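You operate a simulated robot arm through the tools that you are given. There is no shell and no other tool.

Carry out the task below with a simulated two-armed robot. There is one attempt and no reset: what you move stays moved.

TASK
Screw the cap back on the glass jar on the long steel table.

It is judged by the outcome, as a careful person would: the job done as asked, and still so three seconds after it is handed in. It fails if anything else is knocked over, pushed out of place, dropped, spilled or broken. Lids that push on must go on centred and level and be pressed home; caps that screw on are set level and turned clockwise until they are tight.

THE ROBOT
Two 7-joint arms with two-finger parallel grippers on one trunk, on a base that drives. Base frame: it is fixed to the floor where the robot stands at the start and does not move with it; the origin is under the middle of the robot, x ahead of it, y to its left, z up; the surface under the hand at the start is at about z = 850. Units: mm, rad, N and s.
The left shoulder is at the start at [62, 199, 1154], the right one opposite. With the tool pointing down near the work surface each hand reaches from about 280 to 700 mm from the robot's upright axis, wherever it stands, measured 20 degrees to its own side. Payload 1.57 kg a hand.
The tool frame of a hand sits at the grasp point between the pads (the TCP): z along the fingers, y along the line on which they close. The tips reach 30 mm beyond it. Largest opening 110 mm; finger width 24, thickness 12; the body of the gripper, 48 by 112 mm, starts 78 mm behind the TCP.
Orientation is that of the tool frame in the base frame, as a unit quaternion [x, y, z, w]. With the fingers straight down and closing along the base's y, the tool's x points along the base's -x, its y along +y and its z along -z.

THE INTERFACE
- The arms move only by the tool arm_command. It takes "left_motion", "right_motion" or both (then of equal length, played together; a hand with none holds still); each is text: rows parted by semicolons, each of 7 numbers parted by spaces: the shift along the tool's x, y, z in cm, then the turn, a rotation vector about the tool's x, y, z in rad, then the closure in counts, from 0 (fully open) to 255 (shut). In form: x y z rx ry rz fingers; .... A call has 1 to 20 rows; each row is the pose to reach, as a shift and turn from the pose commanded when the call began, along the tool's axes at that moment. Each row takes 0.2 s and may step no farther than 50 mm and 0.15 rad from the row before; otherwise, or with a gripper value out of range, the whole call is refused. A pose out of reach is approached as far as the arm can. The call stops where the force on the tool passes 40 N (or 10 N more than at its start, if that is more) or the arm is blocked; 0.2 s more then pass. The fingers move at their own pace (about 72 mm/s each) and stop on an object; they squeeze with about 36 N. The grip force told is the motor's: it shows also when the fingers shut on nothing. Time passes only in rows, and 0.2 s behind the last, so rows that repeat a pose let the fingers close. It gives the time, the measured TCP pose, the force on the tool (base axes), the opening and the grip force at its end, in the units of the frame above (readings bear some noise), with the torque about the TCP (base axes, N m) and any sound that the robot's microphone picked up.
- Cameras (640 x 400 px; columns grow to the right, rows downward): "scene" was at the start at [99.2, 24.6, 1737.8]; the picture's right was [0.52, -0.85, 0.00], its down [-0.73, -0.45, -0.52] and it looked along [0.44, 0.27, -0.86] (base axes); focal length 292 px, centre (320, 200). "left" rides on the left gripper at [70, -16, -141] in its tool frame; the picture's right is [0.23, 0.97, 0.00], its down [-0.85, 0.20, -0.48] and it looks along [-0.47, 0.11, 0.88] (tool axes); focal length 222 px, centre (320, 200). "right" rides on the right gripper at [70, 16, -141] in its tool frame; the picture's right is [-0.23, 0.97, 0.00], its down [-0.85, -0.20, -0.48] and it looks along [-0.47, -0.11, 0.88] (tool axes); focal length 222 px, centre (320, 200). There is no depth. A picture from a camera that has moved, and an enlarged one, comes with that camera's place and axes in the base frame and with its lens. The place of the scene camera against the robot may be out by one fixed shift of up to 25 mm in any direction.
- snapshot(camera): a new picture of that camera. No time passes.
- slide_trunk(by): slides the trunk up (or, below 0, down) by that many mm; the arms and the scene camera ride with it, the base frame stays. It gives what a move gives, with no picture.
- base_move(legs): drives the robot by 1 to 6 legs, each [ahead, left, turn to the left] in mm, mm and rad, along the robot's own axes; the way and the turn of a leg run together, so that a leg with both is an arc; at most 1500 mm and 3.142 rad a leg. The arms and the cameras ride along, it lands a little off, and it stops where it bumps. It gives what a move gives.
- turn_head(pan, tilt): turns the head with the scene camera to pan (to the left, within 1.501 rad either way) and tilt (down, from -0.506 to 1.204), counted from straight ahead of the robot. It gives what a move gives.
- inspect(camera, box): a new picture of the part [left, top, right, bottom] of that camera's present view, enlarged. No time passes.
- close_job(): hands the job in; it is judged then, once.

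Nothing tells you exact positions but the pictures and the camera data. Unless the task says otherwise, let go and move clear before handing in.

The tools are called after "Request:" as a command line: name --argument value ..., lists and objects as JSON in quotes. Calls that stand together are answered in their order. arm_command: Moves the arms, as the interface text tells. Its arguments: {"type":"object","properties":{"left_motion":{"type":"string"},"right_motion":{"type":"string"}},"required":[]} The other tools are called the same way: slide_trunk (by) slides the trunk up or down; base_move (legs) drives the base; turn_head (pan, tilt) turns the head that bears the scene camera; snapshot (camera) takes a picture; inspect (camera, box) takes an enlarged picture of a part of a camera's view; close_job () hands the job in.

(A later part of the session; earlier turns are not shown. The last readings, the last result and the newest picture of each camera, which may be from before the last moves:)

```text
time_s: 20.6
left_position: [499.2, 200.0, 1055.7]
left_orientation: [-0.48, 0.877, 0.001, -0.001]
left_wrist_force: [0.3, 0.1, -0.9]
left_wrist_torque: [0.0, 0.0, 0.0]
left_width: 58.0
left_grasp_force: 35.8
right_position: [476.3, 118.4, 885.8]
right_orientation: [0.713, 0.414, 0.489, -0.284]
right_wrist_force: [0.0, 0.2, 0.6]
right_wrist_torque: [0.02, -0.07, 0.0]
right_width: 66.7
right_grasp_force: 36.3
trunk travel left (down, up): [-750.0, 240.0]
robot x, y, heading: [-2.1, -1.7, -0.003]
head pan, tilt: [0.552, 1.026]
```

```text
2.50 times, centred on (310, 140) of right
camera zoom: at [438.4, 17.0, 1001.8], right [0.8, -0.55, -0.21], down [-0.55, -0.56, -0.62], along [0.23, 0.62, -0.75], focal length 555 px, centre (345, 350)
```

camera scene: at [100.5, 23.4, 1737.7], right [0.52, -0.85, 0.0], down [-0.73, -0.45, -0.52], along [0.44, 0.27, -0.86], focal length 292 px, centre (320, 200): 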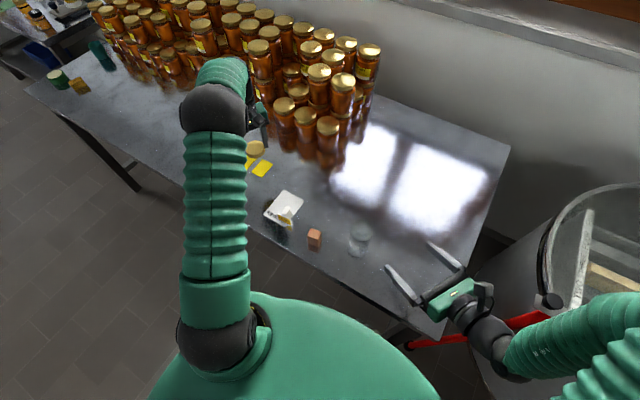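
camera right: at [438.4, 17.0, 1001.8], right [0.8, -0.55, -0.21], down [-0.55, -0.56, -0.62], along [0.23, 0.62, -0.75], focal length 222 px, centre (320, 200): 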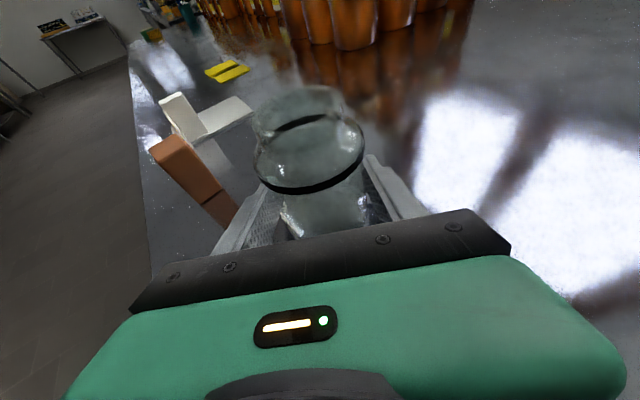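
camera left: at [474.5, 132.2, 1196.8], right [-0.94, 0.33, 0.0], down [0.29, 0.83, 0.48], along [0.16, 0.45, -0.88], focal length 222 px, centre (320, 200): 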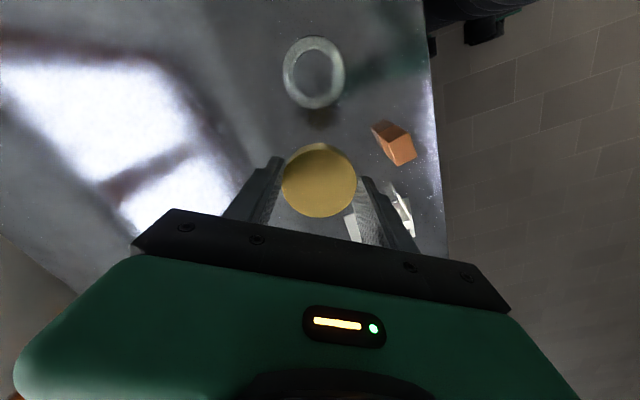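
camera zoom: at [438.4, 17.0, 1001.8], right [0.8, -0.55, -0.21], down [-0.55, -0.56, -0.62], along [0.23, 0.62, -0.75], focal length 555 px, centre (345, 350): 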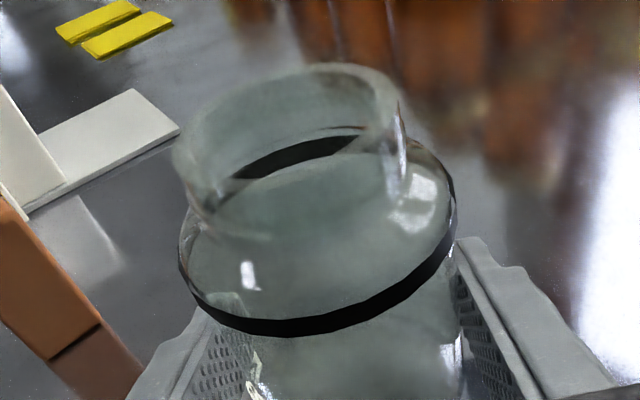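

The jar axis is now at about (481, 124). I'll carry the cap over the mouth with about 25 mm of clearance and turn the left hand further anticlockwise to gain clockwise travel.

Request:
arm_command --left_motion "1.0 -0.35 0.5 0 0 -0.1 255; 2.1 -0.7 1.2 0 0 -0.2 255; 3.2 -1.1 2 0 0 -0.3 255; 4.3 -1.5 3 0 0 -0.4 255; 5.4 -1.9 4 0 0 -0.5 255; 6.5 -2.2 4.5 0 0 -0.6 255; 7.48 -2.57 5 0 0 -0.7 255; 7.48 -2.57 5 0 0 -0.7 255"

Request:
snapshot --camera "right"

Request:
inspect --camera "scene" --box '[310, 180, 430, 255]'

Request:
snapshot --camera "scene"

```text
time_s: 22.4
left_position: [478.5, 122.6, 1004.2]
left_orientation: [0.752, -0.66, -0.001, 0.0]
left_wrist_force: [0.2, 0.3, -0.8]
left_wrist_torque: [0.03, 0.02, -0.01]
left_width: 57.9
left_grasp_force: 36.6
right_position: [477.5, 117.6, 884.6]
right_orientation: [0.714, 0.414, 0.489, -0.284]
right_wrist_force: [-0.9, -0.4, 0.2]
right_wrist_torque: [0.08, -0.02, -0.04]
right_width: 66.5
right_grasp_force: 36.1
trunk travel left (down, up): [-750.0, 240.0]
robot x, y, heading: [-3.4, 1.7, -0.0]
head pan, tilt: [0.552, 1.026]
```

```text
taken
camera right: at [438.3, 16.5, 1001.8], right [0.8, -0.55, -0.21], down [-0.55, -0.56, -0.62], along [0.23, 0.62, -0.75], focal length 222 px, centre (320, 200)
```

right: 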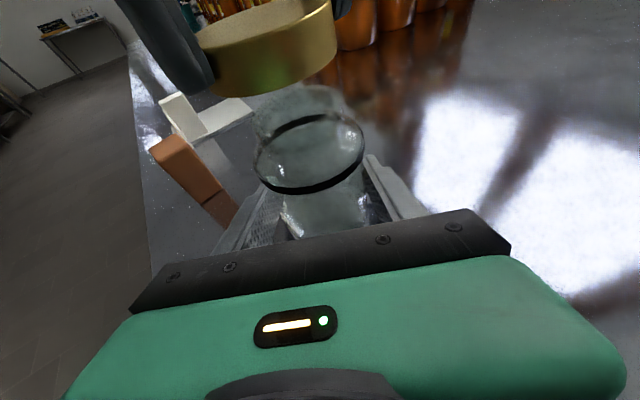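

```text
5.33 times, centred on (370, 218) of scene
camera zoom: at [100.9, 21.3, 1737.8], right [0.52, -0.85, 0.0], down [-0.73, -0.45, -0.52], along [0.44, 0.27, -0.86], focal length 1559 px, centre (53, 107)
```

zoom: 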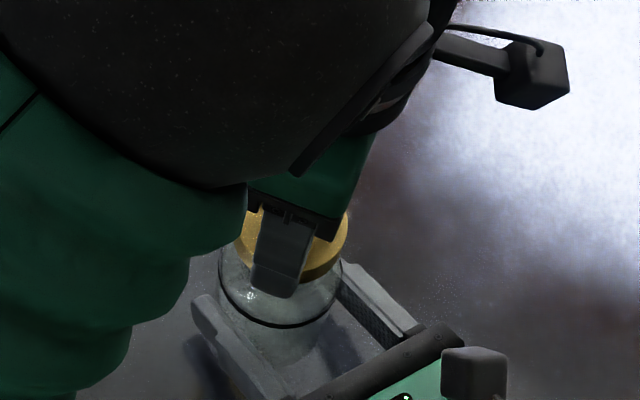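

```text
taken
camera scene: at [100.9, 21.3, 1737.8], right [0.52, -0.85, 0.0], down [-0.73, -0.45, -0.52], along [0.44, 0.27, -0.86], focal length 292 px, centre (320, 200)
```

scene: 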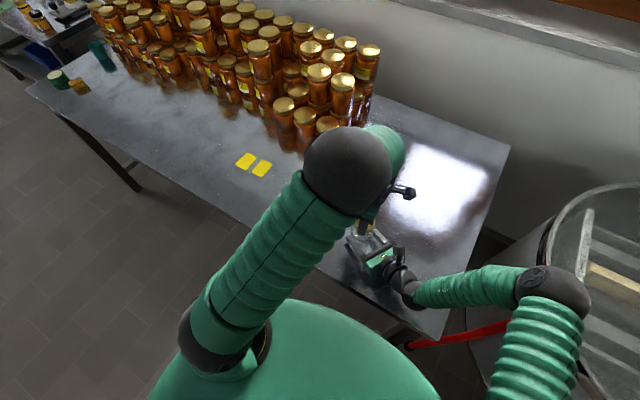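

The cap hangs over the mouth. I'll check the alignment of cap and mouth in the right camera.

Request:
inspect --camera "right" --box '[190, 0, 390, 125]'

Request:
inspect --camera "left" --box '[220, 100, 420, 225]'

```text
3.20 times, centred on (290, 62) of right
camera zoom: at [438.3, 16.5, 1001.8], right [0.8, -0.55, -0.21], down [-0.55, -0.56, -0.62], along [0.23, 0.62, -0.75], focal length 711 px, centre (416, 640)
```

zoom: 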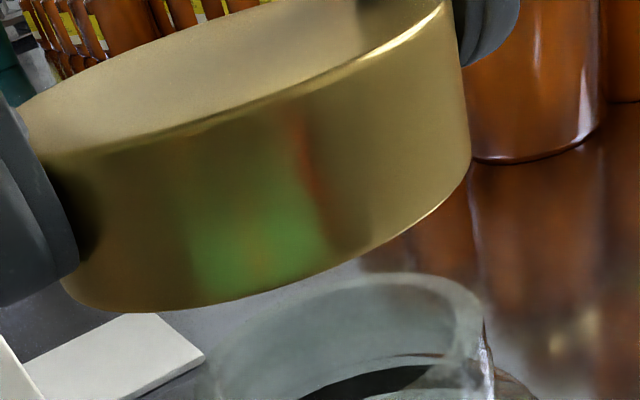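

```text
3.20 times, centred on (320, 162) of left
camera zoom: at [503.7, 55.4, 1145.5], right [-0.94, -0.35, 0.0], down [-0.31, 0.82, 0.48], along [-0.17, 0.45, -0.88], focal length 711 px, centre (320, 320)
```

zoom: 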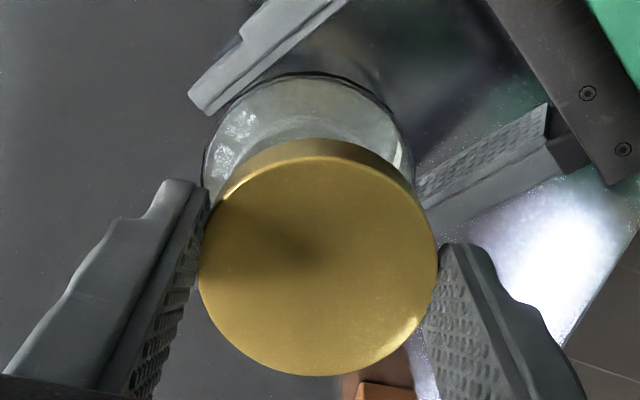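

Both views hint that the cap sits a couple of millimetres off the jar axis. I'll zoom in to quantify this before lowering.

Request:
inspect --camera "left" --box '[272, 115, 368, 175]'

Request:
inspect --camera "left" --box '[272, 160, 368, 220]'

```text
6.67 times, centred on (320, 145) of left
camera zoom: at [503.7, 55.4, 1145.5], right [-0.94, -0.35, 0.0], down [-0.31, 0.82, 0.48], along [-0.17, 0.45, -0.88], focal length 1481 px, centre (320, 567)
```

zoom: 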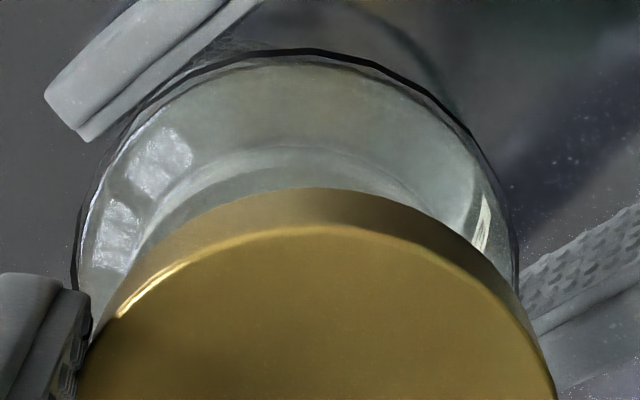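

```text
6.67 times, centred on (320, 190) of left
camera zoom: at [503.7, 55.4, 1145.5], right [-0.94, -0.35, 0.0], down [-0.31, 0.82, 0.48], along [-0.17, 0.45, -0.88], focal length 1481 px, centre (320, 267)
```

zoom: 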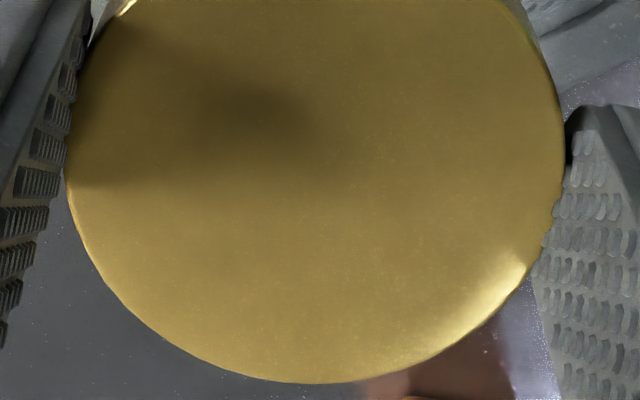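

Measured in the left camera, the jar axis lies about 3.5 mm along +x from the cap axis, and the right camera agrees. I'll shift the cap by that much and check again.

Request:
arm_command --left_motion "0.02 -0.34 0 0 0 0 255; 0.02 -0.34 0 0 0 0 255; 0.02 -0.34 0 0 0 0 255"

Request:
inspect --camera "left" --box '[272, 115, 368, 175]'

Request:
inspect --camera "right" --box '[190, 0, 390, 125]'

```text
time_s: 23.2
left_position: [481.9, 123.0, 1004.2]
left_orientation: [0.751, -0.66, -0.001, 0.0]
left_wrist_force: [-0.3, -0.2, 0.7]
left_wrist_torque: [-0.04, 0.01, 0.0]
left_width: 57.9
left_grasp_force: 35.9
right_position: [477.4, 116.6, 885.6]
right_orientation: [0.713, 0.415, 0.488, -0.285]
right_wrist_force: [0.1, -0.6, 0.4]
right_wrist_torque: [-0.01, -0.05, 0.03]
right_width: 66.6
right_grasp_force: 36.2
trunk travel left (down, up): [-750.0, 240.0]
robot x, y, heading: [0.3, 1.3, -0.0]
head pan, tilt: [0.552, 1.026]
```

```text
6.67 times, centred on (320, 145) of left
camera zoom: at [507.7, 55.4, 1145.7], right [-0.94, -0.35, 0.0], down [-0.31, 0.82, 0.48], along [-0.17, 0.45, -0.88], focal length 1481 px, centre (320, 567)
```

zoom: 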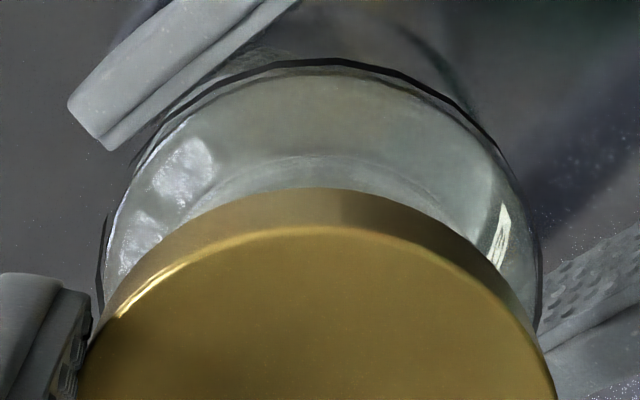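

```text
3.20 times, centred on (290, 62) of right
camera zoom: at [438.4, 16.6, 1001.7], right [0.8, -0.55, -0.21], down [-0.55, -0.56, -0.62], along [0.23, 0.62, -0.75], focal length 711 px, centre (416, 640)
```

zoom: 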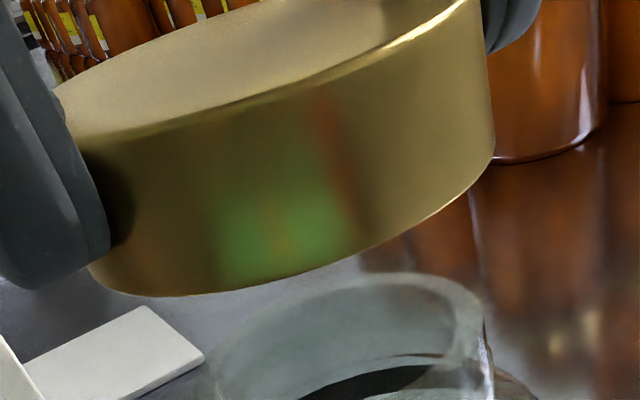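

The cap and mouth now line up to within about a millimetre in both views. I'll lower it to a few millimetres above the rim and look again.

Request:
arm_command --left_motion "0 0 0.6 0 0 0 255; 0 0 1.2 0 0 0 255; 0 0 1.7 0 0 0 255; 0 0 2.0 0 0 0 255; 0 0 2.0 0 0 0 255"

Request:
inspect --camera "right" --box '[200, 30, 400, 155]'

Request:
inspect --camera "left" --box '[272, 115, 368, 175]'

Request:
inspect --camera "scene" --box '[330, 205, 410, 255]'

```text
time_s: 24.4
left_position: [483.4, 123.3, 984.7]
left_orientation: [0.751, -0.66, -0.001, -0.001]
left_wrist_force: [-0.3, 0.7, -0.4]
left_wrist_torque: [0.0, -0.01, -0.01]
left_width: 57.9
left_grasp_force: 35.9
right_position: [476.4, 117.8, 886.1]
right_orientation: [0.714, 0.414, 0.488, -0.284]
right_wrist_force: [-0.2, 0.4, -0.6]
right_wrist_torque: [0.02, 0.04, 0.0]
right_width: 66.5
right_grasp_force: 35.4
trunk travel left (down, up): [-750.0, 240.0]
robot x, y, heading: [-1.2, 1.7, -0.0]
head pan, tilt: [0.552, 1.026]
```

```text
3.20 times, centred on (300, 92) of right
camera zoom: at [438.4, 16.7, 1001.7], right [0.8, -0.55, -0.21], down [-0.55, -0.56, -0.62], along [0.23, 0.62, -0.75], focal length 711 px, centre (384, 544)
```

zoom: 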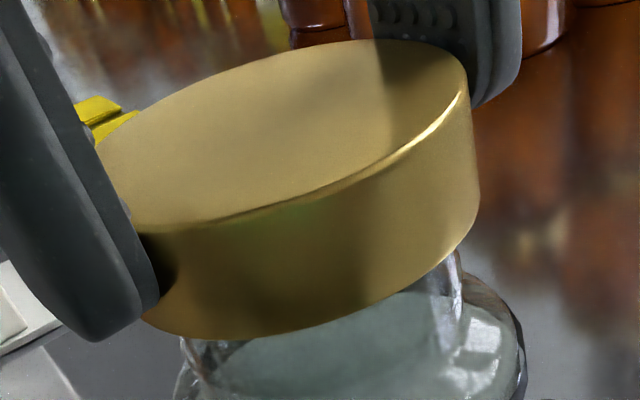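

```text
6.67 times, centred on (320, 145) of left
camera zoom: at [507.8, 55.6, 1125.6], right [-0.94, -0.35, 0.0], down [-0.31, 0.82, 0.48], along [-0.17, 0.45, -0.88], focal length 1481 px, centre (320, 567)
```

zoom: 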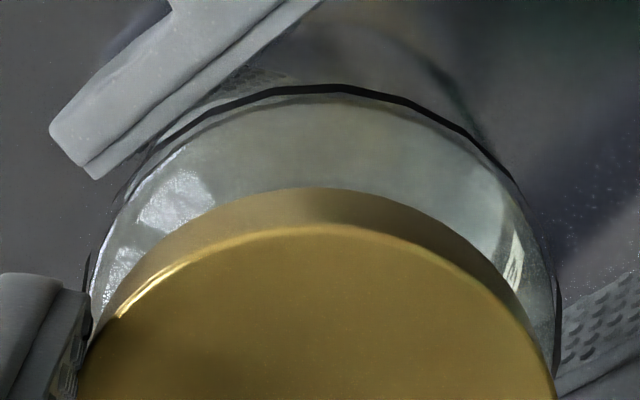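

```text
8.00 times, centred on (370, 230) of scene
camera zoom: at [101.2, 21.5, 1737.7], right [0.52, -0.85, 0.0], down [-0.73, -0.45, -0.52], along [0.44, 0.27, -0.86], focal length 2338 px, centre (-80, -40)
```

zoom: 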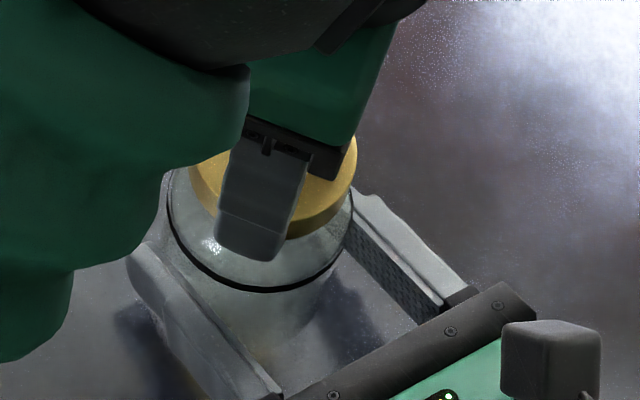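

The cap is about 5 mm above the rim and aligned to about 1 mm. I'll apply a small trim and lower gently while watching the force.

Request:
arm_command --left_motion "-0.1 0.05 0.1 0 0 0 255; -0.1 0.05 0.2 0 0 0 255; -0.1 0.05 0.3 0 0 0 255; -0.1 0.05 0.4 0 0 0 255; -0.1 0.05 0.5 0 0 0 255; -0.1 0.05 0.6 0 0 0 255"

Request:
inspect --camera "right" --box '[200, 30, 400, 155]'

```text
time_s: 25.8
left_position: [481.9, 124.1, 979.5]
left_orientation: [0.751, -0.66, 0.0, -0.001]
left_wrist_force: [0.2, 0.7, -0.8]
left_wrist_torque: [0.0, -0.02, 0.03]
left_width: 58.0
left_grasp_force: 36.1
right_position: [477.3, 117.2, 885.8]
right_orientation: [0.714, 0.414, 0.488, -0.284]
right_wrist_force: [-0.3, 0.2, -0.2]
right_wrist_torque: [0.01, 0.06, 0.0]
right_width: 66.8
right_grasp_force: 36.3
trunk travel left (down, up): [-750.0, 240.0]
robot x, y, heading: [1.0, 0.0, 0.001]
head pan, tilt: [0.552, 1.026]
```

```text
3.20 times, centred on (300, 92) of right
camera zoom: at [438.4, 16.7, 1001.7], right [0.8, -0.55, -0.21], down [-0.55, -0.56, -0.62], along [0.23, 0.62, -0.75], focal length 711 px, centre (384, 544)
```

zoom: 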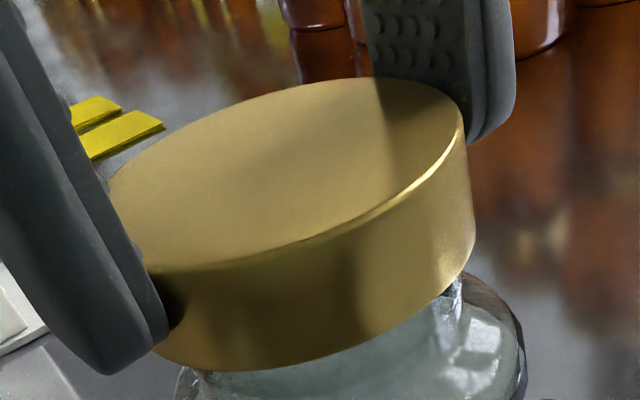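

There is no contact yet. I'll keep lowering in small steps.

Request:
arm_command --left_motion "0 0 0.1 0 0 0 255; 0 0 0.2 0 0 0 255; 0 0 0.3 0 0 0 255; 0 0 0.4 0 0 0 255"

```text
time_s: 26.8
left_position: [481.1, 124.5, 974.7]
left_orientation: [0.752, -0.66, 0.0, 0.0]
left_wrist_force: [-0.4, -0.3, -0.2]
left_wrist_torque: [-0.01, -0.01, -0.01]
left_width: 57.9
left_grasp_force: 35.4
right_position: [477.9, 118.3, 885.4]
right_orientation: [0.714, 0.413, 0.489, -0.283]
right_wrist_force: [0.4, 0.2, 0.0]
right_wrist_torque: [0.02, -0.02, -0.01]
right_width: 66.6
right_grasp_force: 36.1
trunk travel left (down, up): [-750.0, 240.0]
robot x, y, heading: [2.2, 1.4, 0.002]
head pan, tilt: [0.552, 1.026]
```

The cap is slipping over the rim without resistance. I'll continue down slowly.

Request:
arm_command --left_motion "0 0 0.1 0 0 0 255; 0 0 0.2 0 0 0 255; 0 0 0.3 0 0 0 255; 0 0 0.4 0 0 0 255"

Request:
inspect --camera "right" --box '[200, 30, 400, 155]'

```text
time_s: 27.8
left_position: [481.5, 122.9, 970.1]
left_orientation: [0.751, -0.66, -0.001, -0.001]
left_wrist_force: [-0.7, -0.7, 0.8]
left_wrist_torque: [-0.01, 0.03, -0.03]
left_width: 57.9
left_grasp_force: 36.1
right_position: [477.9, 119.1, 885.4]
right_orientation: [0.713, 0.414, 0.489, -0.284]
right_wrist_force: [-1.0, -0.4, -0.8]
right_wrist_torque: [0.02, 0.02, 0.02]
right_width: 66.6
right_grasp_force: 35.5
trunk travel left (down, up): [-750.0, 240.0]
robot x, y, heading: [1.5, -1.2, -0.001]
head pan, tilt: [0.552, 1.026]
```

```text
3.20 times, centred on (300, 92) of right
camera zoom: at [438.4, 16.6, 1001.7], right [0.8, -0.55, -0.21], down [-0.55, -0.56, -0.62], along [0.23, 0.62, -0.75], focal length 711 px, centre (384, 544)
```

zoom: 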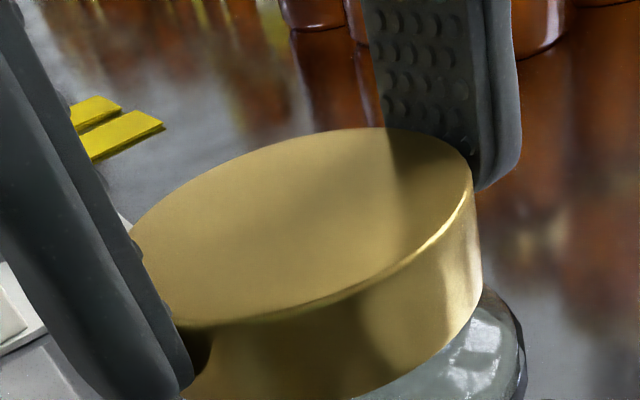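

The cap now surrounds the neck, still contact-free. I'll continue another few millimetres.

Request:
arm_command --left_motion "0 0 0.1 0 0 0 255; 0 0 0.2 0 0 0 255; 0 0 0.3 0 0 0 255; 0 0 0.3 0 0 0 255"

```text
time_s: 28.8
left_position: [481.1, 122.7, 968.2]
left_orientation: [0.751, -0.66, 0.0, 0.0]
left_wrist_force: [0.0, -9.2, 17.7]
left_wrist_torque: [-0.45, -0.02, 0.0]
left_width: 57.9
left_grasp_force: 36.0
right_position: [478.1, 118.2, 884.9]
right_orientation: [0.714, 0.414, 0.488, -0.284]
right_wrist_force: [0.6, 11.0, -6.1]
right_wrist_torque: [-0.09, 0.12, 0.14]
right_width: 66.6
right_grasp_force: 36.3
trunk travel left (down, up): [-750.0, 240.0]
robot x, y, heading: [0.1, -2.8, -0.0]
head pan, tilt: [0.552, 1.026]
```

First contact: about 18 N up and 9 N sideways towards −y, so the cap sits slightly too far to +y. I'll back off 1.5 mm, trim about 1 mm towards −y, and settle again.

Request:
arm_command --left_motion "0 0 -0.15 0 0 0 255; 0.05 0 -0.15 0 0 0 255; 0.1 0 -0.15 0 0 0 255; 0.1 0 -0.05 0 0 0 255; 0.1 0 0 0 0 0 255; 0.1 0 0 0 0 0 255"

```text
time_s: 30.2
left_position: [481.9, 123.6, 968.0]
left_orientation: [0.751, -0.66, 0.0, -0.001]
left_wrist_force: [-1.7, -5.3, 27.6]
left_wrist_torque: [-0.09, 0.15, -0.04]
left_width: 57.8
left_grasp_force: 35.6
right_position: [477.1, 117.2, 886.7]
right_orientation: [0.715, 0.414, 0.489, -0.282]
right_wrist_force: [3.0, 8.5, -12.5]
right_wrist_torque: [0.12, 0.24, 0.13]
right_width: 66.5
right_grasp_force: 35.7
trunk travel left (down, up): [-750.0, 240.0]
robot x, y, heading: [0.3, 2.4, -0.001]
head pan, tilt: [0.552, 1.026]
```

The contact is now nearly central. I'll ease the downward force a little and begin turning clockwise in small steps, watching force and torque.

Request:
arm_command --left_motion "0.04 0 -0.06 0 0 0 255; 0.04 0 -0.06 0 0 0.1 255; 0.04 0 -0.06 0 0 0.2 255; 0.04 0 -0.06 0 0 0.3 255; 0.04 0 -0.06 0 0 0.4 255; 0.04 0 -0.06 0 0 0.5 255; 0.04 0 -0.06 0 0 0.6 255"

```text
time_s: 31.8
left_position: [480.5, 123.0, 968.0]
left_orientation: [-0.522, 0.853, 0.001, 0.001]
left_wrist_force: [-0.9, 6.0, 8.3]
left_wrist_torque: [0.21, -0.07, 0.03]
left_width: 57.9
left_grasp_force: 36.0
right_position: [477.3, 117.9, 886.2]
right_orientation: [0.714, 0.414, 0.489, -0.283]
right_wrist_force: [0.4, -5.7, -2.5]
right_wrist_torque: [0.29, 0.09, -0.01]
right_width: 66.2
right_grasp_force: 36.1
trunk travel left (down, up): [-750.0, 240.0]
robot x, y, heading: [-2.6, 2.0, -0.002]
head pan, tilt: [0.552, 1.026]
```

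The up-force is down to 8 N with no thread torque yet, so the cap may be sinking along the thread. I'll keep turning clockwise with a slight downward feed.

Request:
arm_command --left_motion "0 0 0.03 0 0 0.1 255; 0 0.01 0.04 0 0 0.2 255; 0 0.03 0.05 0 0 0.3 255; 0 0.04 0.06 0 0 0.4 255; -0.01 0.05 0.07 0 0 0.5 255; -0.02 0.06 0.08 0 0 0.6 255; -0.03 0.07 0.09 0 0 0.7 255; -0.04 0.08 0.1 0 0 0.8 255"

```text
time_s: 33.6
left_position: [479.8, 124.4, 967.8]
left_orientation: [-0.149, 0.989, 0.001, 0.0]
left_wrist_force: [-14.6, 17.5, 10.2]
left_wrist_torque: [0.62, 0.45, 0.06]
left_width: 57.8
left_grasp_force: 36.4
right_position: [479.1, 118.7, 886.5]
right_orientation: [0.714, 0.414, 0.489, -0.283]
right_wrist_force: [13.6, -15.1, -0.5]
right_wrist_torque: [0.69, 0.47, -0.12]
right_width: 66.3
right_grasp_force: 36.3
trunk travel left (down, up): [-750.0, 240.0]
robot x, y, heading: [-0.3, 2.5, 0.001]
head pan, tilt: [0.552, 1.026]
```

Lateral forces have grown (−15, +17 N), so the turning centre is slightly off the jar axis. I'll correct the position sideways without turning and read the force again.

Request:
arm_command --left_motion "0.02 0.05 0 0 0 0 255; 0.04 0.1 0 0 0 0 255; 0.04 0.1 0 0 0 0 255"

Request:
inspect --camera "right" --box '[200, 30, 400, 155]'

Request:
snapshot --camera "left"

```text
time_s: 34.4
left_position: [480.9, 124.4, 967.0]
left_orientation: [-0.15, 0.989, 0.001, 0.0]
left_wrist_force: [-14.8, 15.7, 8.7]
left_wrist_torque: [0.65, 0.51, 0.05]
left_width: 57.3
left_grasp_force: 36.2
right_position: [477.1, 116.5, 886.4]
right_orientation: [0.714, 0.413, 0.49, -0.283]
right_wrist_force: [18.3, -15.4, 0.5]
right_wrist_torque: [0.48, 0.32, -0.14]
right_width: 66.3
right_grasp_force: 36.2
trunk travel left (down, up): [-750.0, 240.0]
robot x, y, heading: [-1.3, 0.3, -0.003]
head pan, tilt: [0.552, 1.026]
```

```text
3.20 times, centred on (300, 92) of right
camera zoom: at [438.7, 16.2, 1002.2], right [0.8, -0.56, -0.21], down [-0.55, -0.56, -0.62], along [0.23, 0.62, -0.75], focal length 711 px, centre (384, 544)
```

zoom: 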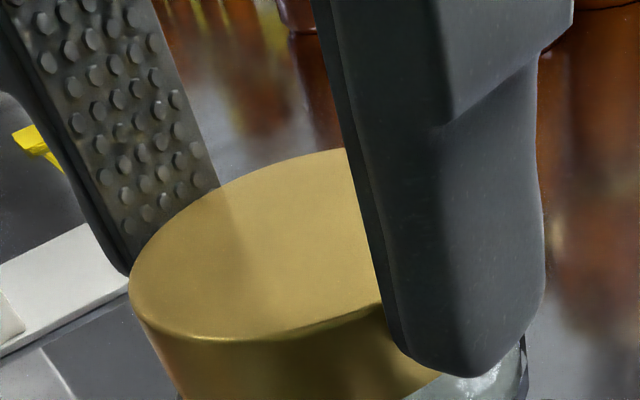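

```text
taken
camera left: at [418.4, 87.3, 1109.2], right [-0.51, 0.86, 0.0], down [0.76, 0.44, 0.48], along [0.41, 0.24, -0.88], focal length 222 px, centre (320, 200)
```

left: 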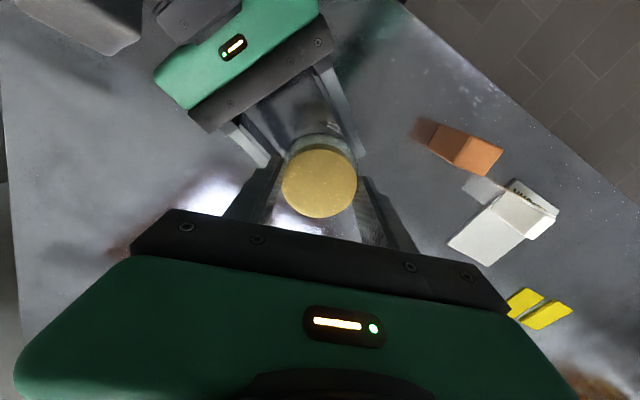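

The lateral load persists (about 20 N), so I want to see whether the cap is tilted or shifted in the grip before going further.

Request:
inspect --camera "left" --box '[272, 115, 368, 175]'

Request:
inspect --camera "left" --box '[272, 160, 368, 220]'

Request:
inspect --camera "right" --box '[220, 60, 420, 220]'

Request:
inspect --camera "scene" --box '[330, 205, 410, 255]'

```text
6.67 times, centred on (320, 145) of left
camera zoom: at [418.4, 87.3, 1109.2], right [-0.51, 0.86, 0.0], down [0.76, 0.44, 0.48], along [0.41, 0.24, -0.88], focal length 1481 px, centre (320, 567)
```

zoom: 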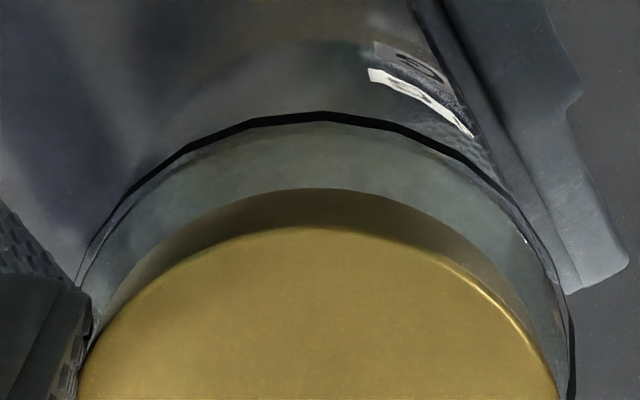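

```text
6.67 times, centred on (320, 190) of left
camera zoom: at [418.4, 87.3, 1109.2], right [-0.51, 0.86, 0.0], down [0.76, 0.44, 0.48], along [0.41, 0.24, -0.88], focal length 1481 px, centre (320, 267)
```

zoom: 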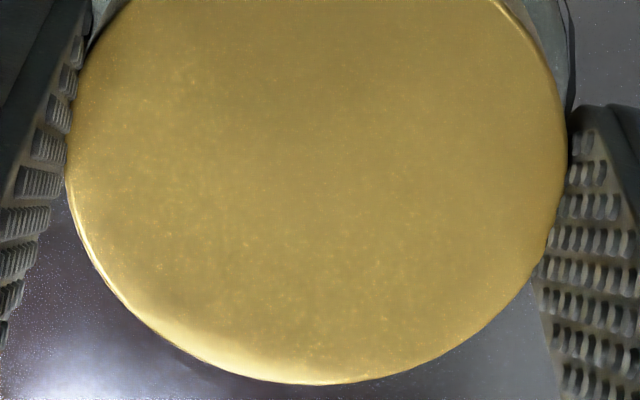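

```text
2.50 times, centred on (320, 140) of right
camera zoom: at [438.7, 16.2, 1002.2], right [0.8, -0.56, -0.21], down [-0.55, -0.56, -0.62], along [0.23, 0.62, -0.75], focal length 555 px, centre (320, 350)
```

zoom: 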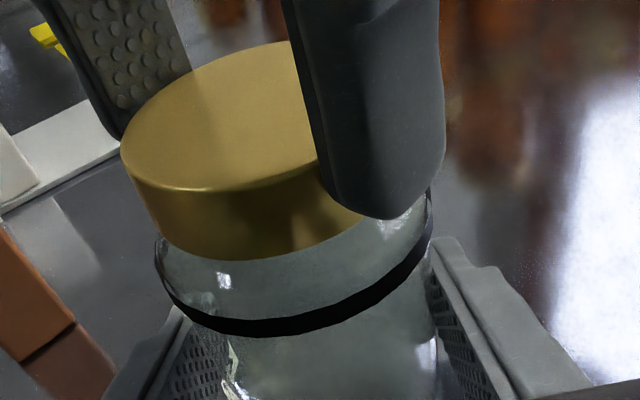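

```text
8.00 times, centred on (370, 230) of scene
camera zoom: at [100.3, 21.3, 1737.9], right [0.52, -0.85, 0.0], down [-0.73, -0.45, -0.52], along [0.44, 0.27, -0.86], focal length 2338 px, centre (-80, -40)
```

zoom: 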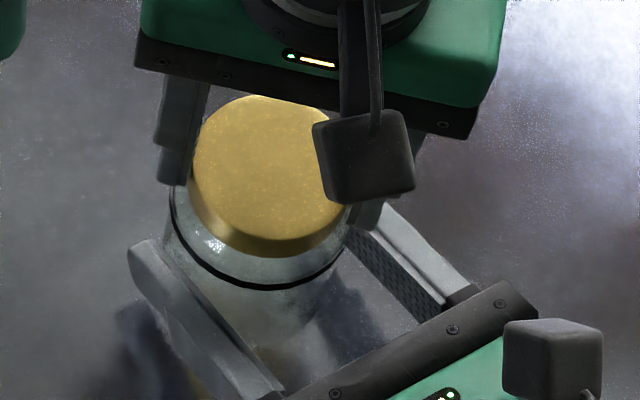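

The cap has not shifted in the grip and looks level and coaxial, so the side load is probably friction locked into the contact. I'll lift slightly to relieve it and read the forces.

Request:
arm_command --left_motion "0 0 -0.1 0 0 0 255; 0 0 -0.1 0 0 0 255"

```text
time_s: 35.0
left_position: [480.2, 124.8, 968.9]
left_orientation: [-0.15, 0.989, 0.001, -0.001]
left_wrist_force: [-12.6, 15.8, -0.4]
left_wrist_torque: [0.54, 0.45, 0.06]
left_width: 57.7
left_grasp_force: 36.0
right_position: [478.3, 116.8, 886.6]
right_orientation: [0.712, 0.414, 0.489, -0.285]
right_wrist_force: [15.5, -16.5, 5.9]
right_wrist_torque: [0.55, 0.33, -0.16]
right_width: 66.1
right_grasp_force: 36.1
trunk travel left (down, up): [-750.0, 240.0]
robot x, y, heading: [0.2, 2.6, -0.0]
head pan, tilt: [0.552, 1.026]
```

The side force of about 20 N stays even with no vertical load, so I'll yield another millimetre in its direction and see whether it drops.

Request:
arm_command --left_motion "0.02 0.05 0 0 0 0 255; 0.04 0.1 0 0 0 0 255; 0.04 0.1 0 0 0 0 255"

```text
time_s: 35.8
left_position: [479.9, 123.7, 967.9]
left_orientation: [-0.149, 0.989, 0.001, 0.0]
left_wrist_force: [-10.4, 11.8, -1.9]
left_wrist_torque: [0.4, 0.4, 0.03]
left_width: 57.7
left_grasp_force: 36.3
right_position: [476.9, 116.5, 885.7]
right_orientation: [0.714, 0.414, 0.488, -0.284]
right_wrist_force: [12.1, -13.4, 8.1]
right_wrist_torque: [0.37, 0.12, -0.1]
right_width: 66.4
right_grasp_force: 35.8
trunk travel left (down, up): [-750.0, 240.0]
robot x, y, heading: [1.5, -1.4, -0.004]
head pan, tilt: [0.552, 1.026]
```

The force fell from 20 to 16 N, so yielding works at about 5 N/mm. I'll continue another 2 mm in that direction.

Request:
arm_command --left_motion "0.02 0.06 0 0 0 0 255; 0.04 0.12 0 0 0 0 255; 0.06 0.18 0 0 0 0 255; 0.07 0.2 0 0 0 0 255; 0.07 0.2 0 0 0 0 255"

Request:
inspect --camera "left" --box '[272, 115, 368, 175]'

Request:
inspect --camera "right" --box '[220, 60, 420, 220]'

```text
time_s: 37.0
left_position: [478.8, 126.5, 968.9]
left_orientation: [-0.149, 0.989, 0.0, 0.0]
left_wrist_force: [-5.1, -4.0, -2.9]
left_wrist_torque: [-0.19, 0.12, -0.03]
left_width: 57.6
left_grasp_force: 35.4
right_position: [475.7, 117.7, 886.0]
right_orientation: [0.713, 0.414, 0.489, -0.284]
right_wrist_force: [7.0, 2.7, 5.9]
right_wrist_torque: [-0.31, 0.05, 0.0]
right_width: 66.2
right_grasp_force: 36.1
trunk travel left (down, up): [-750.0, 240.0]
robot x, y, heading: [3.8, 0.2, -0.003]
head pan, tilt: [0.552, 1.026]
```

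```text
6.67 times, centred on (320, 145) of left
camera zoom: at [416.4, 88.8, 1110.1], right [-0.5, 0.86, 0.0], down [0.76, 0.44, 0.48], along [0.41, 0.24, -0.88], focal length 1481 px, centre (320, 567)
```

zoom: 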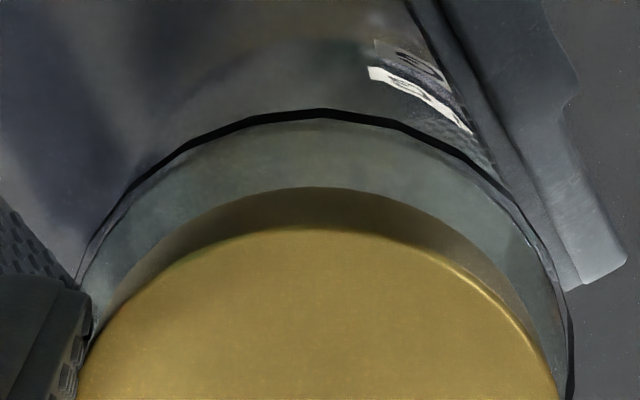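

```text
2.50 times, centred on (320, 140) of right
camera zoom: at [437.7, 17.0, 1002.0], right [0.81, -0.55, -0.21], down [-0.55, -0.56, -0.62], along [0.23, 0.62, -0.75], focal length 555 px, centre (320, 350)
```

zoom: 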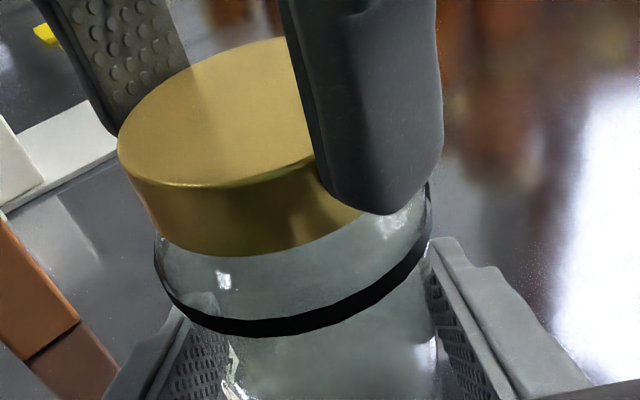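

The side load dropped to about 6 N, and the jar follows the cap when pulled, which suggests the thread has engaged. I'll re-centre a touch and turn a further 0.4 rad clockwise with a light downward feed.

Request:
arm_command --left_motion "0.08 -0.03 0.06 0 0 0 255; 0.08 -0.01 0.06 0 0 0.1 255; 0.08 0.01 0.06 0 0 0.2 255; 0.07 0.03 0.06 0 0 0.3 255; 0.07 0.05 0.06 0 0 0.4 255; 0.07 0.05 0.06 0 0 0.4 255"

```text
time_s: 38.4
left_position: [477.5, 126.9, 969.3]
left_orientation: [0.051, 0.999, 0.0, 0.0]
left_wrist_force: [0.3, -9.9, -2.9]
left_wrist_torque: [-0.43, -0.16, -0.01]
left_width: 57.9
left_grasp_force: 35.9
right_position: [477.8, 118.4, 885.9]
right_orientation: [0.714, 0.414, 0.488, -0.284]
right_wrist_force: [-1.0, 10.9, 7.1]
right_wrist_torque: [-0.28, 0.03, 0.08]
right_width: 66.3
right_grasp_force: 35.9
trunk travel left (down, up): [-750.0, 240.0]
robot x, y, heading: [1.7, -0.5, 0.004]
head pan, tilt: [0.552, 1.026]
```

The pull on the hand stays slightly downward while it turns, which fits the cap drawing down on a thread. I'll correct the −y side load and continue turning clockwise.

Request:
arm_command --left_motion "-0.02 -0.15 0.05 0 0 0 255; -0.02 -0.13 0.06 0 0 0.1 255; -0.02 -0.11 0.07 0 0 0.2 255; -0.03 -0.1 0.08 0 0 0.3 255; -0.03 -0.09 0.09 0 0 0.4 255; -0.04 -0.08 0.1 0 0 0.5 255; -0.04 -0.08 0.1 0 0 0.5 255"

Request:
inspect --camera "right" --box '[220, 60, 420, 220]'

```text
time_s: 40.0
left_position: [478.9, 126.8, 967.5]
left_orientation: [0.296, 0.955, 0.001, 0.001]
left_wrist_force: [12.4, 12.1, 0.1]
left_wrist_torque: [0.4, -0.63, 0.02]
left_width: 57.2
left_grasp_force: 35.4
right_position: [476.0, 118.1, 886.3]
right_orientation: [0.713, 0.415, 0.488, -0.284]
right_wrist_force: [-10.7, -8.0, 10.8]
right_wrist_torque: [0.57, -0.12, 0.02]
right_width: 65.9
right_grasp_force: 35.8
trunk travel left (down, up): [-750.0, 240.0]
robot x, y, heading: [2.0, -0.4, 0.001]
head pan, tilt: [0.552, 1.026]
```

```text
2.50 times, centred on (320, 140) of right
camera zoom: at [437.6, 17.0, 1002.0], right [0.8, -0.55, -0.21], down [-0.55, -0.56, -0.62], along [0.23, 0.62, -0.75], focal length 555 px, centre (320, 350)
```

zoom: 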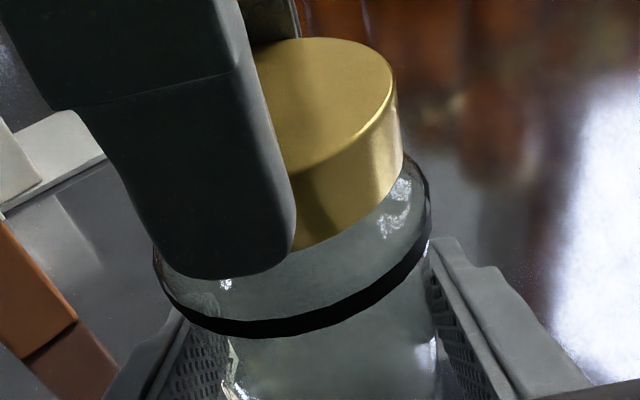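

The side load swings as I turn, so the cap's centre must sit about 2.5 mm off the wrist axis. I'll move along a compensating arc from now on. First I'll re-centre without turning.

Request:
arm_command --left_motion "-0.01 0.1 0 0 0 0 255; -0.02 0.17 0 0 0 0 255; -0.02 0.17 0 0 0 0 255"

```text
time_s: 40.8
left_position: [480.5, 127.2, 966.6]
left_orientation: [0.296, 0.955, 0.0, 0.0]
left_wrist_force: [6.4, 7.3, 5.7]
left_wrist_torque: [0.3, -0.3, 0.02]
left_width: 57.8
left_grasp_force: 36.0
right_position: [477.5, 117.5, 887.6]
right_orientation: [0.714, 0.415, 0.487, -0.283]
right_wrist_force: [-6.3, -5.9, 4.3]
right_wrist_torque: [0.18, 0.08, -0.01]
right_width: 66.1
right_grasp_force: 36.2
trunk travel left (down, up): [-750.0, 240.0]
robot x, y, heading: [0.1, 1.0, 0.002]
head pan, tilt: [0.552, 1.026]
```

The load has halved. I'll check from the left camera how far the cap has come down relative to the jar's black band.

Request:
inspect --camera "left" --box '[272, 115, 368, 175]'

Request:
inspect --camera "scene" --box '[330, 205, 410, 255]'

```text
6.67 times, centred on (320, 145) of left
camera zoom: at [411.6, 152.6, 1108.8], right [0.36, 0.93, 0.0], down [0.82, -0.32, 0.48], along [0.45, -0.17, -0.88], focal length 1481 px, centre (320, 567)
```

zoom: 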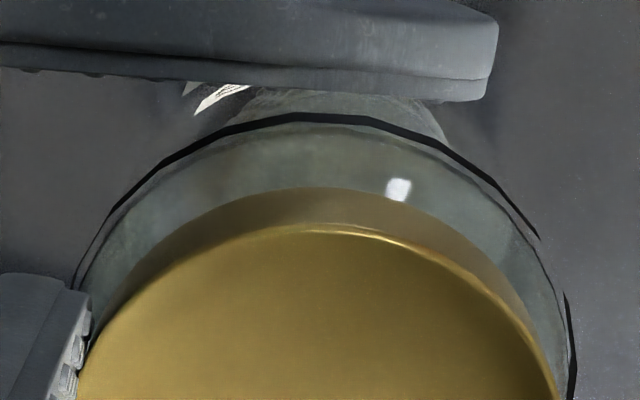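

```text
8.00 times, centred on (370, 230) of scene
camera zoom: at [99.1, 22.2, 1737.9], right [0.52, -0.85, 0.0], down [-0.73, -0.45, -0.52], along [0.44, 0.27, -0.86], focal length 2338 px, centre (-80, -40)
```

zoom: 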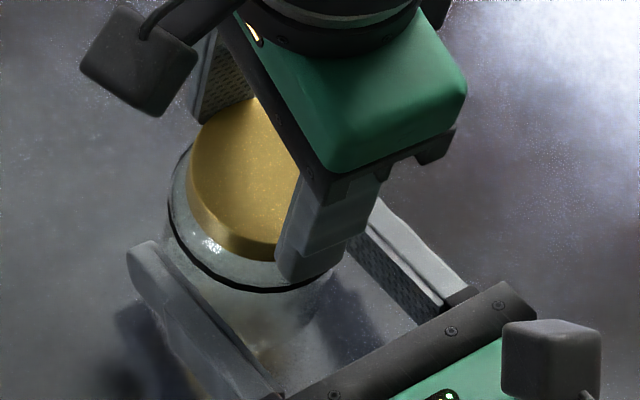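

The zero-load height has dropped steadily from about 971 to 967 over the turn so far, so the thread is engaged and drawing the cap down. I'll keep turning with the downward feed and arc compensation.

Request:
arm_command --left_motion "-0.01 0.08 0.02 0 0 0 255; -0.01 0.1 0.03 0 0 0.1 255; -0.01 0.12 0.04 0 0 0.2 255; -0.02 0.14 0.05 0 0 0.3 255; -0.03 0.16 0.06 0 0 0.4 255; -0.03 0.17 0.07 0 0 0.5 255; -0.03 0.17 0.07 0 0 0.5 255"

```text
time_s: 42.4
left_position: [480.5, 129.2, 967.1]
left_orientation: [0.523, 0.852, 0.0, 0.0]
left_wrist_force: [-3.7, -4.1, 25.8]
left_wrist_torque: [-0.18, 0.2, -0.06]
left_width: 58.0
left_grasp_force: 35.9
right_position: [476.7, 117.6, 886.6]
right_orientation: [0.713, 0.416, 0.488, -0.285]
right_wrist_force: [5.8, 6.2, -11.7]
right_wrist_torque: [-0.61, 0.39, 0.0]
right_width: 66.2
right_grasp_force: 35.8
trunk travel left (down, up): [-750.0, 240.0]
robot x, y, heading: [-3.5, -0.2, -0.002]
head pan, tilt: [0.552, 1.026]
```

The up-force is now 26 N with little sideways load. I'll inspect the seat closely before turning further.

Request:
inspect --camera "right" --box '[250, 60, 410, 160]'

Request:
inspect --camera "left" --box '[256, 115, 384, 225]'

Request:
inspect --camera "scene" --box '[330, 205, 410, 255]'

```text
4.00 times, centred on (330, 110) of right
camera zoom: at [437.7, 16.9, 1001.9], right [0.8, -0.55, -0.21], down [-0.55, -0.56, -0.62], along [0.23, 0.62, -0.75], focal length 888 px, centre (280, 560)
```

zoom: 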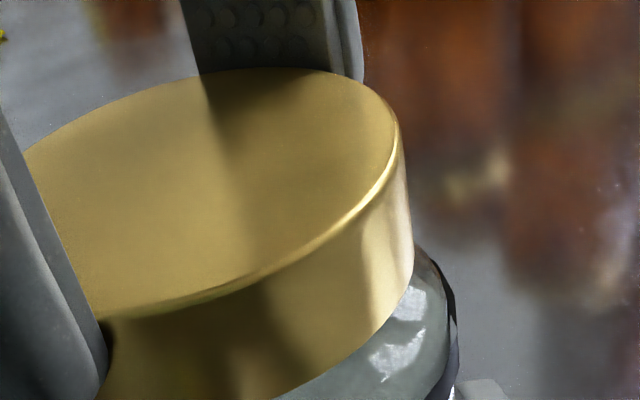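

```text
3.64 times, centred on (320, 170) of left
camera zoom: at [433.4, 182.6, 1107.9], right [0.77, 0.64, 0.0], down [0.56, -0.67, 0.48], along [0.31, -0.37, -0.88], focal length 808 px, centre (320, 309)
```

zoom: 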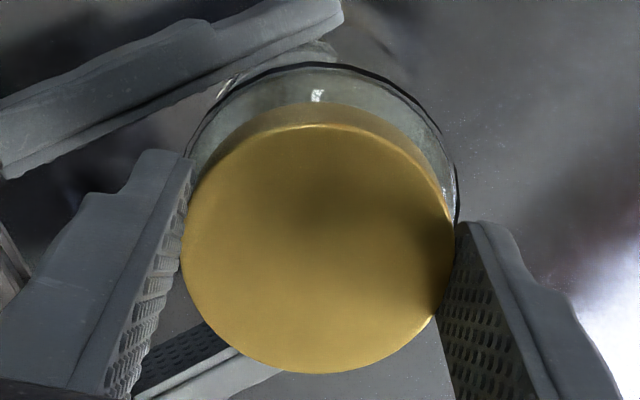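

```text
8.00 times, centred on (370, 230) of scene
camera zoom: at [99.1, 22.0, 1737.9], right [0.52, -0.85, 0.0], down [-0.73, -0.45, -0.52], along [0.44, 0.27, -0.86], focal length 2338 px, centre (-80, -40)
```

zoom: 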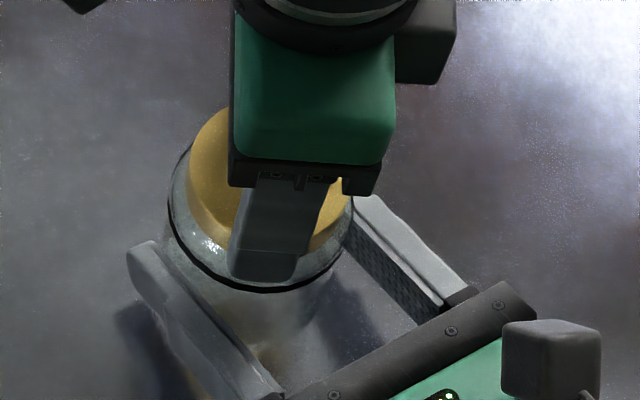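

The cap looks level and sits well down over the neck. I'll ease the downward push slightly and keep turning, watching the torque about the vertical.

Request:
arm_command --left_motion "0 0 -0.08 0 0 0 255; 0 0.02 -0.08 0 0 0.1 255; 0 0.04 -0.08 0 0 0.2 255; -0.01 0.06 -0.08 0 0 0.3 255; -0.02 0.07 -0.08 0 0 0.4 255; -0.02 0.09 -0.08 0 0 0.5 255; -0.02 0.09 -0.08 0 0 0.5 255"

```text
time_s: 44.0
left_position: [481.6, 130.7, 966.6]
left_orientation: [0.718, 0.696, 0.0, 0.0]
left_wrist_force: [5.7, -1.3, 3.8]
left_wrist_torque: [-0.22, -0.31, 0.88]
left_width: 57.3
left_grasp_force: 36.0
right_position: [477.0, 116.5, 885.6]
right_orientation: [0.714, 0.414, 0.488, -0.284]
right_wrist_force: [-3.7, 1.9, 0.2]
right_wrist_torque: [0.05, -0.17, -0.74]
right_width: 66.3
right_grasp_force: 36.0
trunk travel left (down, up): [-750.0, 240.0]
robot x, y, heading: [1.4, -1.8, -0.002]
head pan, tilt: [0.552, 1.026]
```

The torque about the vertical has jumped to 0.88 N·m, with the jar held firmly, so the cap is starting to tighten. I'll look before giving it the final turn.

Request:
inspect --camera "right" --box '[220, 60, 420, 220]'

Request:
inspect --camera "left" --box '[256, 115, 384, 225]'

Request:
snapshot --camera "scene"

```text
2.50 times, centred on (320, 140) of right
camera zoom: at [438.3, 17.0, 1002.0], right [0.8, -0.55, -0.21], down [-0.55, -0.56, -0.62], along [0.23, 0.62, -0.75], focal length 555 px, centre (320, 350)
```

zoom: 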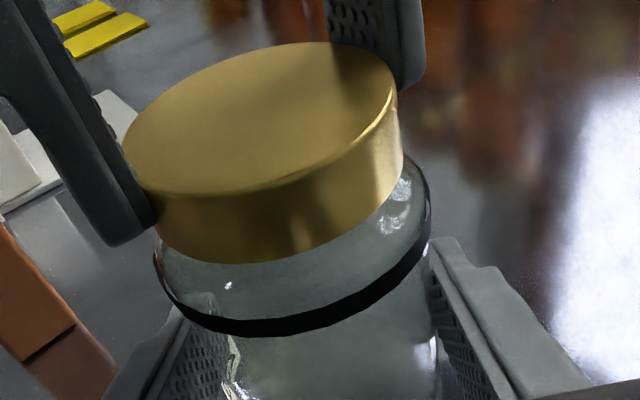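

```text
3.64 times, centred on (320, 170) of left
camera zoom: at [467.5, 199.4, 1108.0], right [0.98, 0.2, 0.0], down [0.17, -0.86, 0.48], along [0.1, -0.47, -0.88], focal length 808 px, centre (320, 309)
```

zoom: 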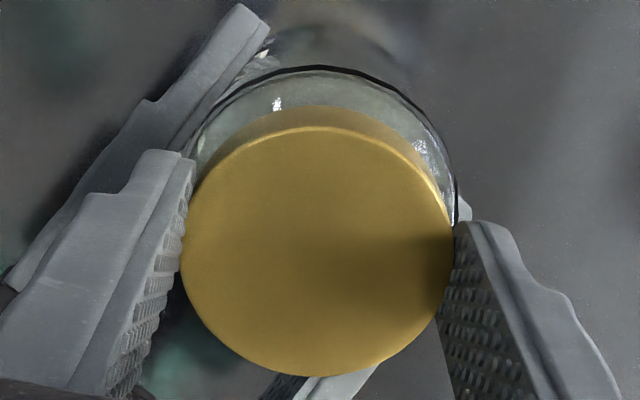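

```text
taken
camera scene: at [101.2, 22.0, 1737.8], right [0.52, -0.85, 0.0], down [-0.73, -0.45, -0.52], along [0.44, 0.27, -0.86], focal length 292 px, centre (320, 200)
```

scene: 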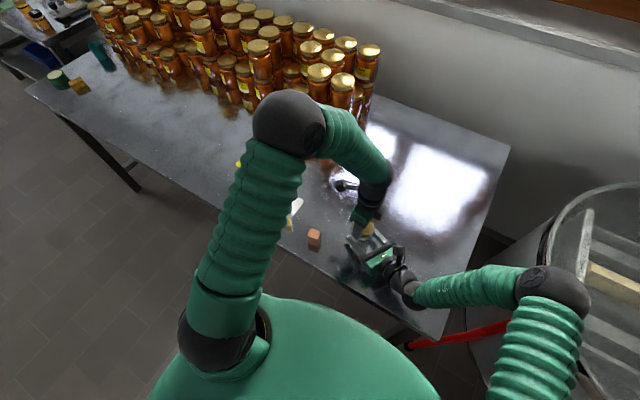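

The cap is level and down on the neck. I'll add another 0.25 rad clockwise to see whether it is truly tight.

Request:
arm_command --left_motion "0 0.01 0.02 0 0 0.08 255; 0 0.03 0.03 0 0 0.16 255; 0 0.04 0.03 0 0 0.25 255; 0 0.04 0.03 0 0 0.25 255"

```text
time_s: 45.0
left_position: [480.9, 128.0, 966.0]
left_orientation: [0.8, 0.601, -0.001, -0.001]
left_wrist_force: [2.0, -3.9, 0.6]
left_wrist_torque: [-0.14, -0.06, 0.18]
left_width: 57.1
left_grasp_force: 35.8
right_position: [475.3, 118.3, 885.9]
right_orientation: [0.713, 0.414, 0.489, -0.284]
right_wrist_force: [-1.9, 4.4, -0.2]
right_wrist_torque: [-0.2, -0.17, -0.14]
right_width: 66.6
right_grasp_force: 36.5
trunk travel left (down, up): [-750.0, 240.0]
robot x, y, heading: [-0.1, 1.0, 0.002]
head pan, tilt: [0.552, 1.026]
```

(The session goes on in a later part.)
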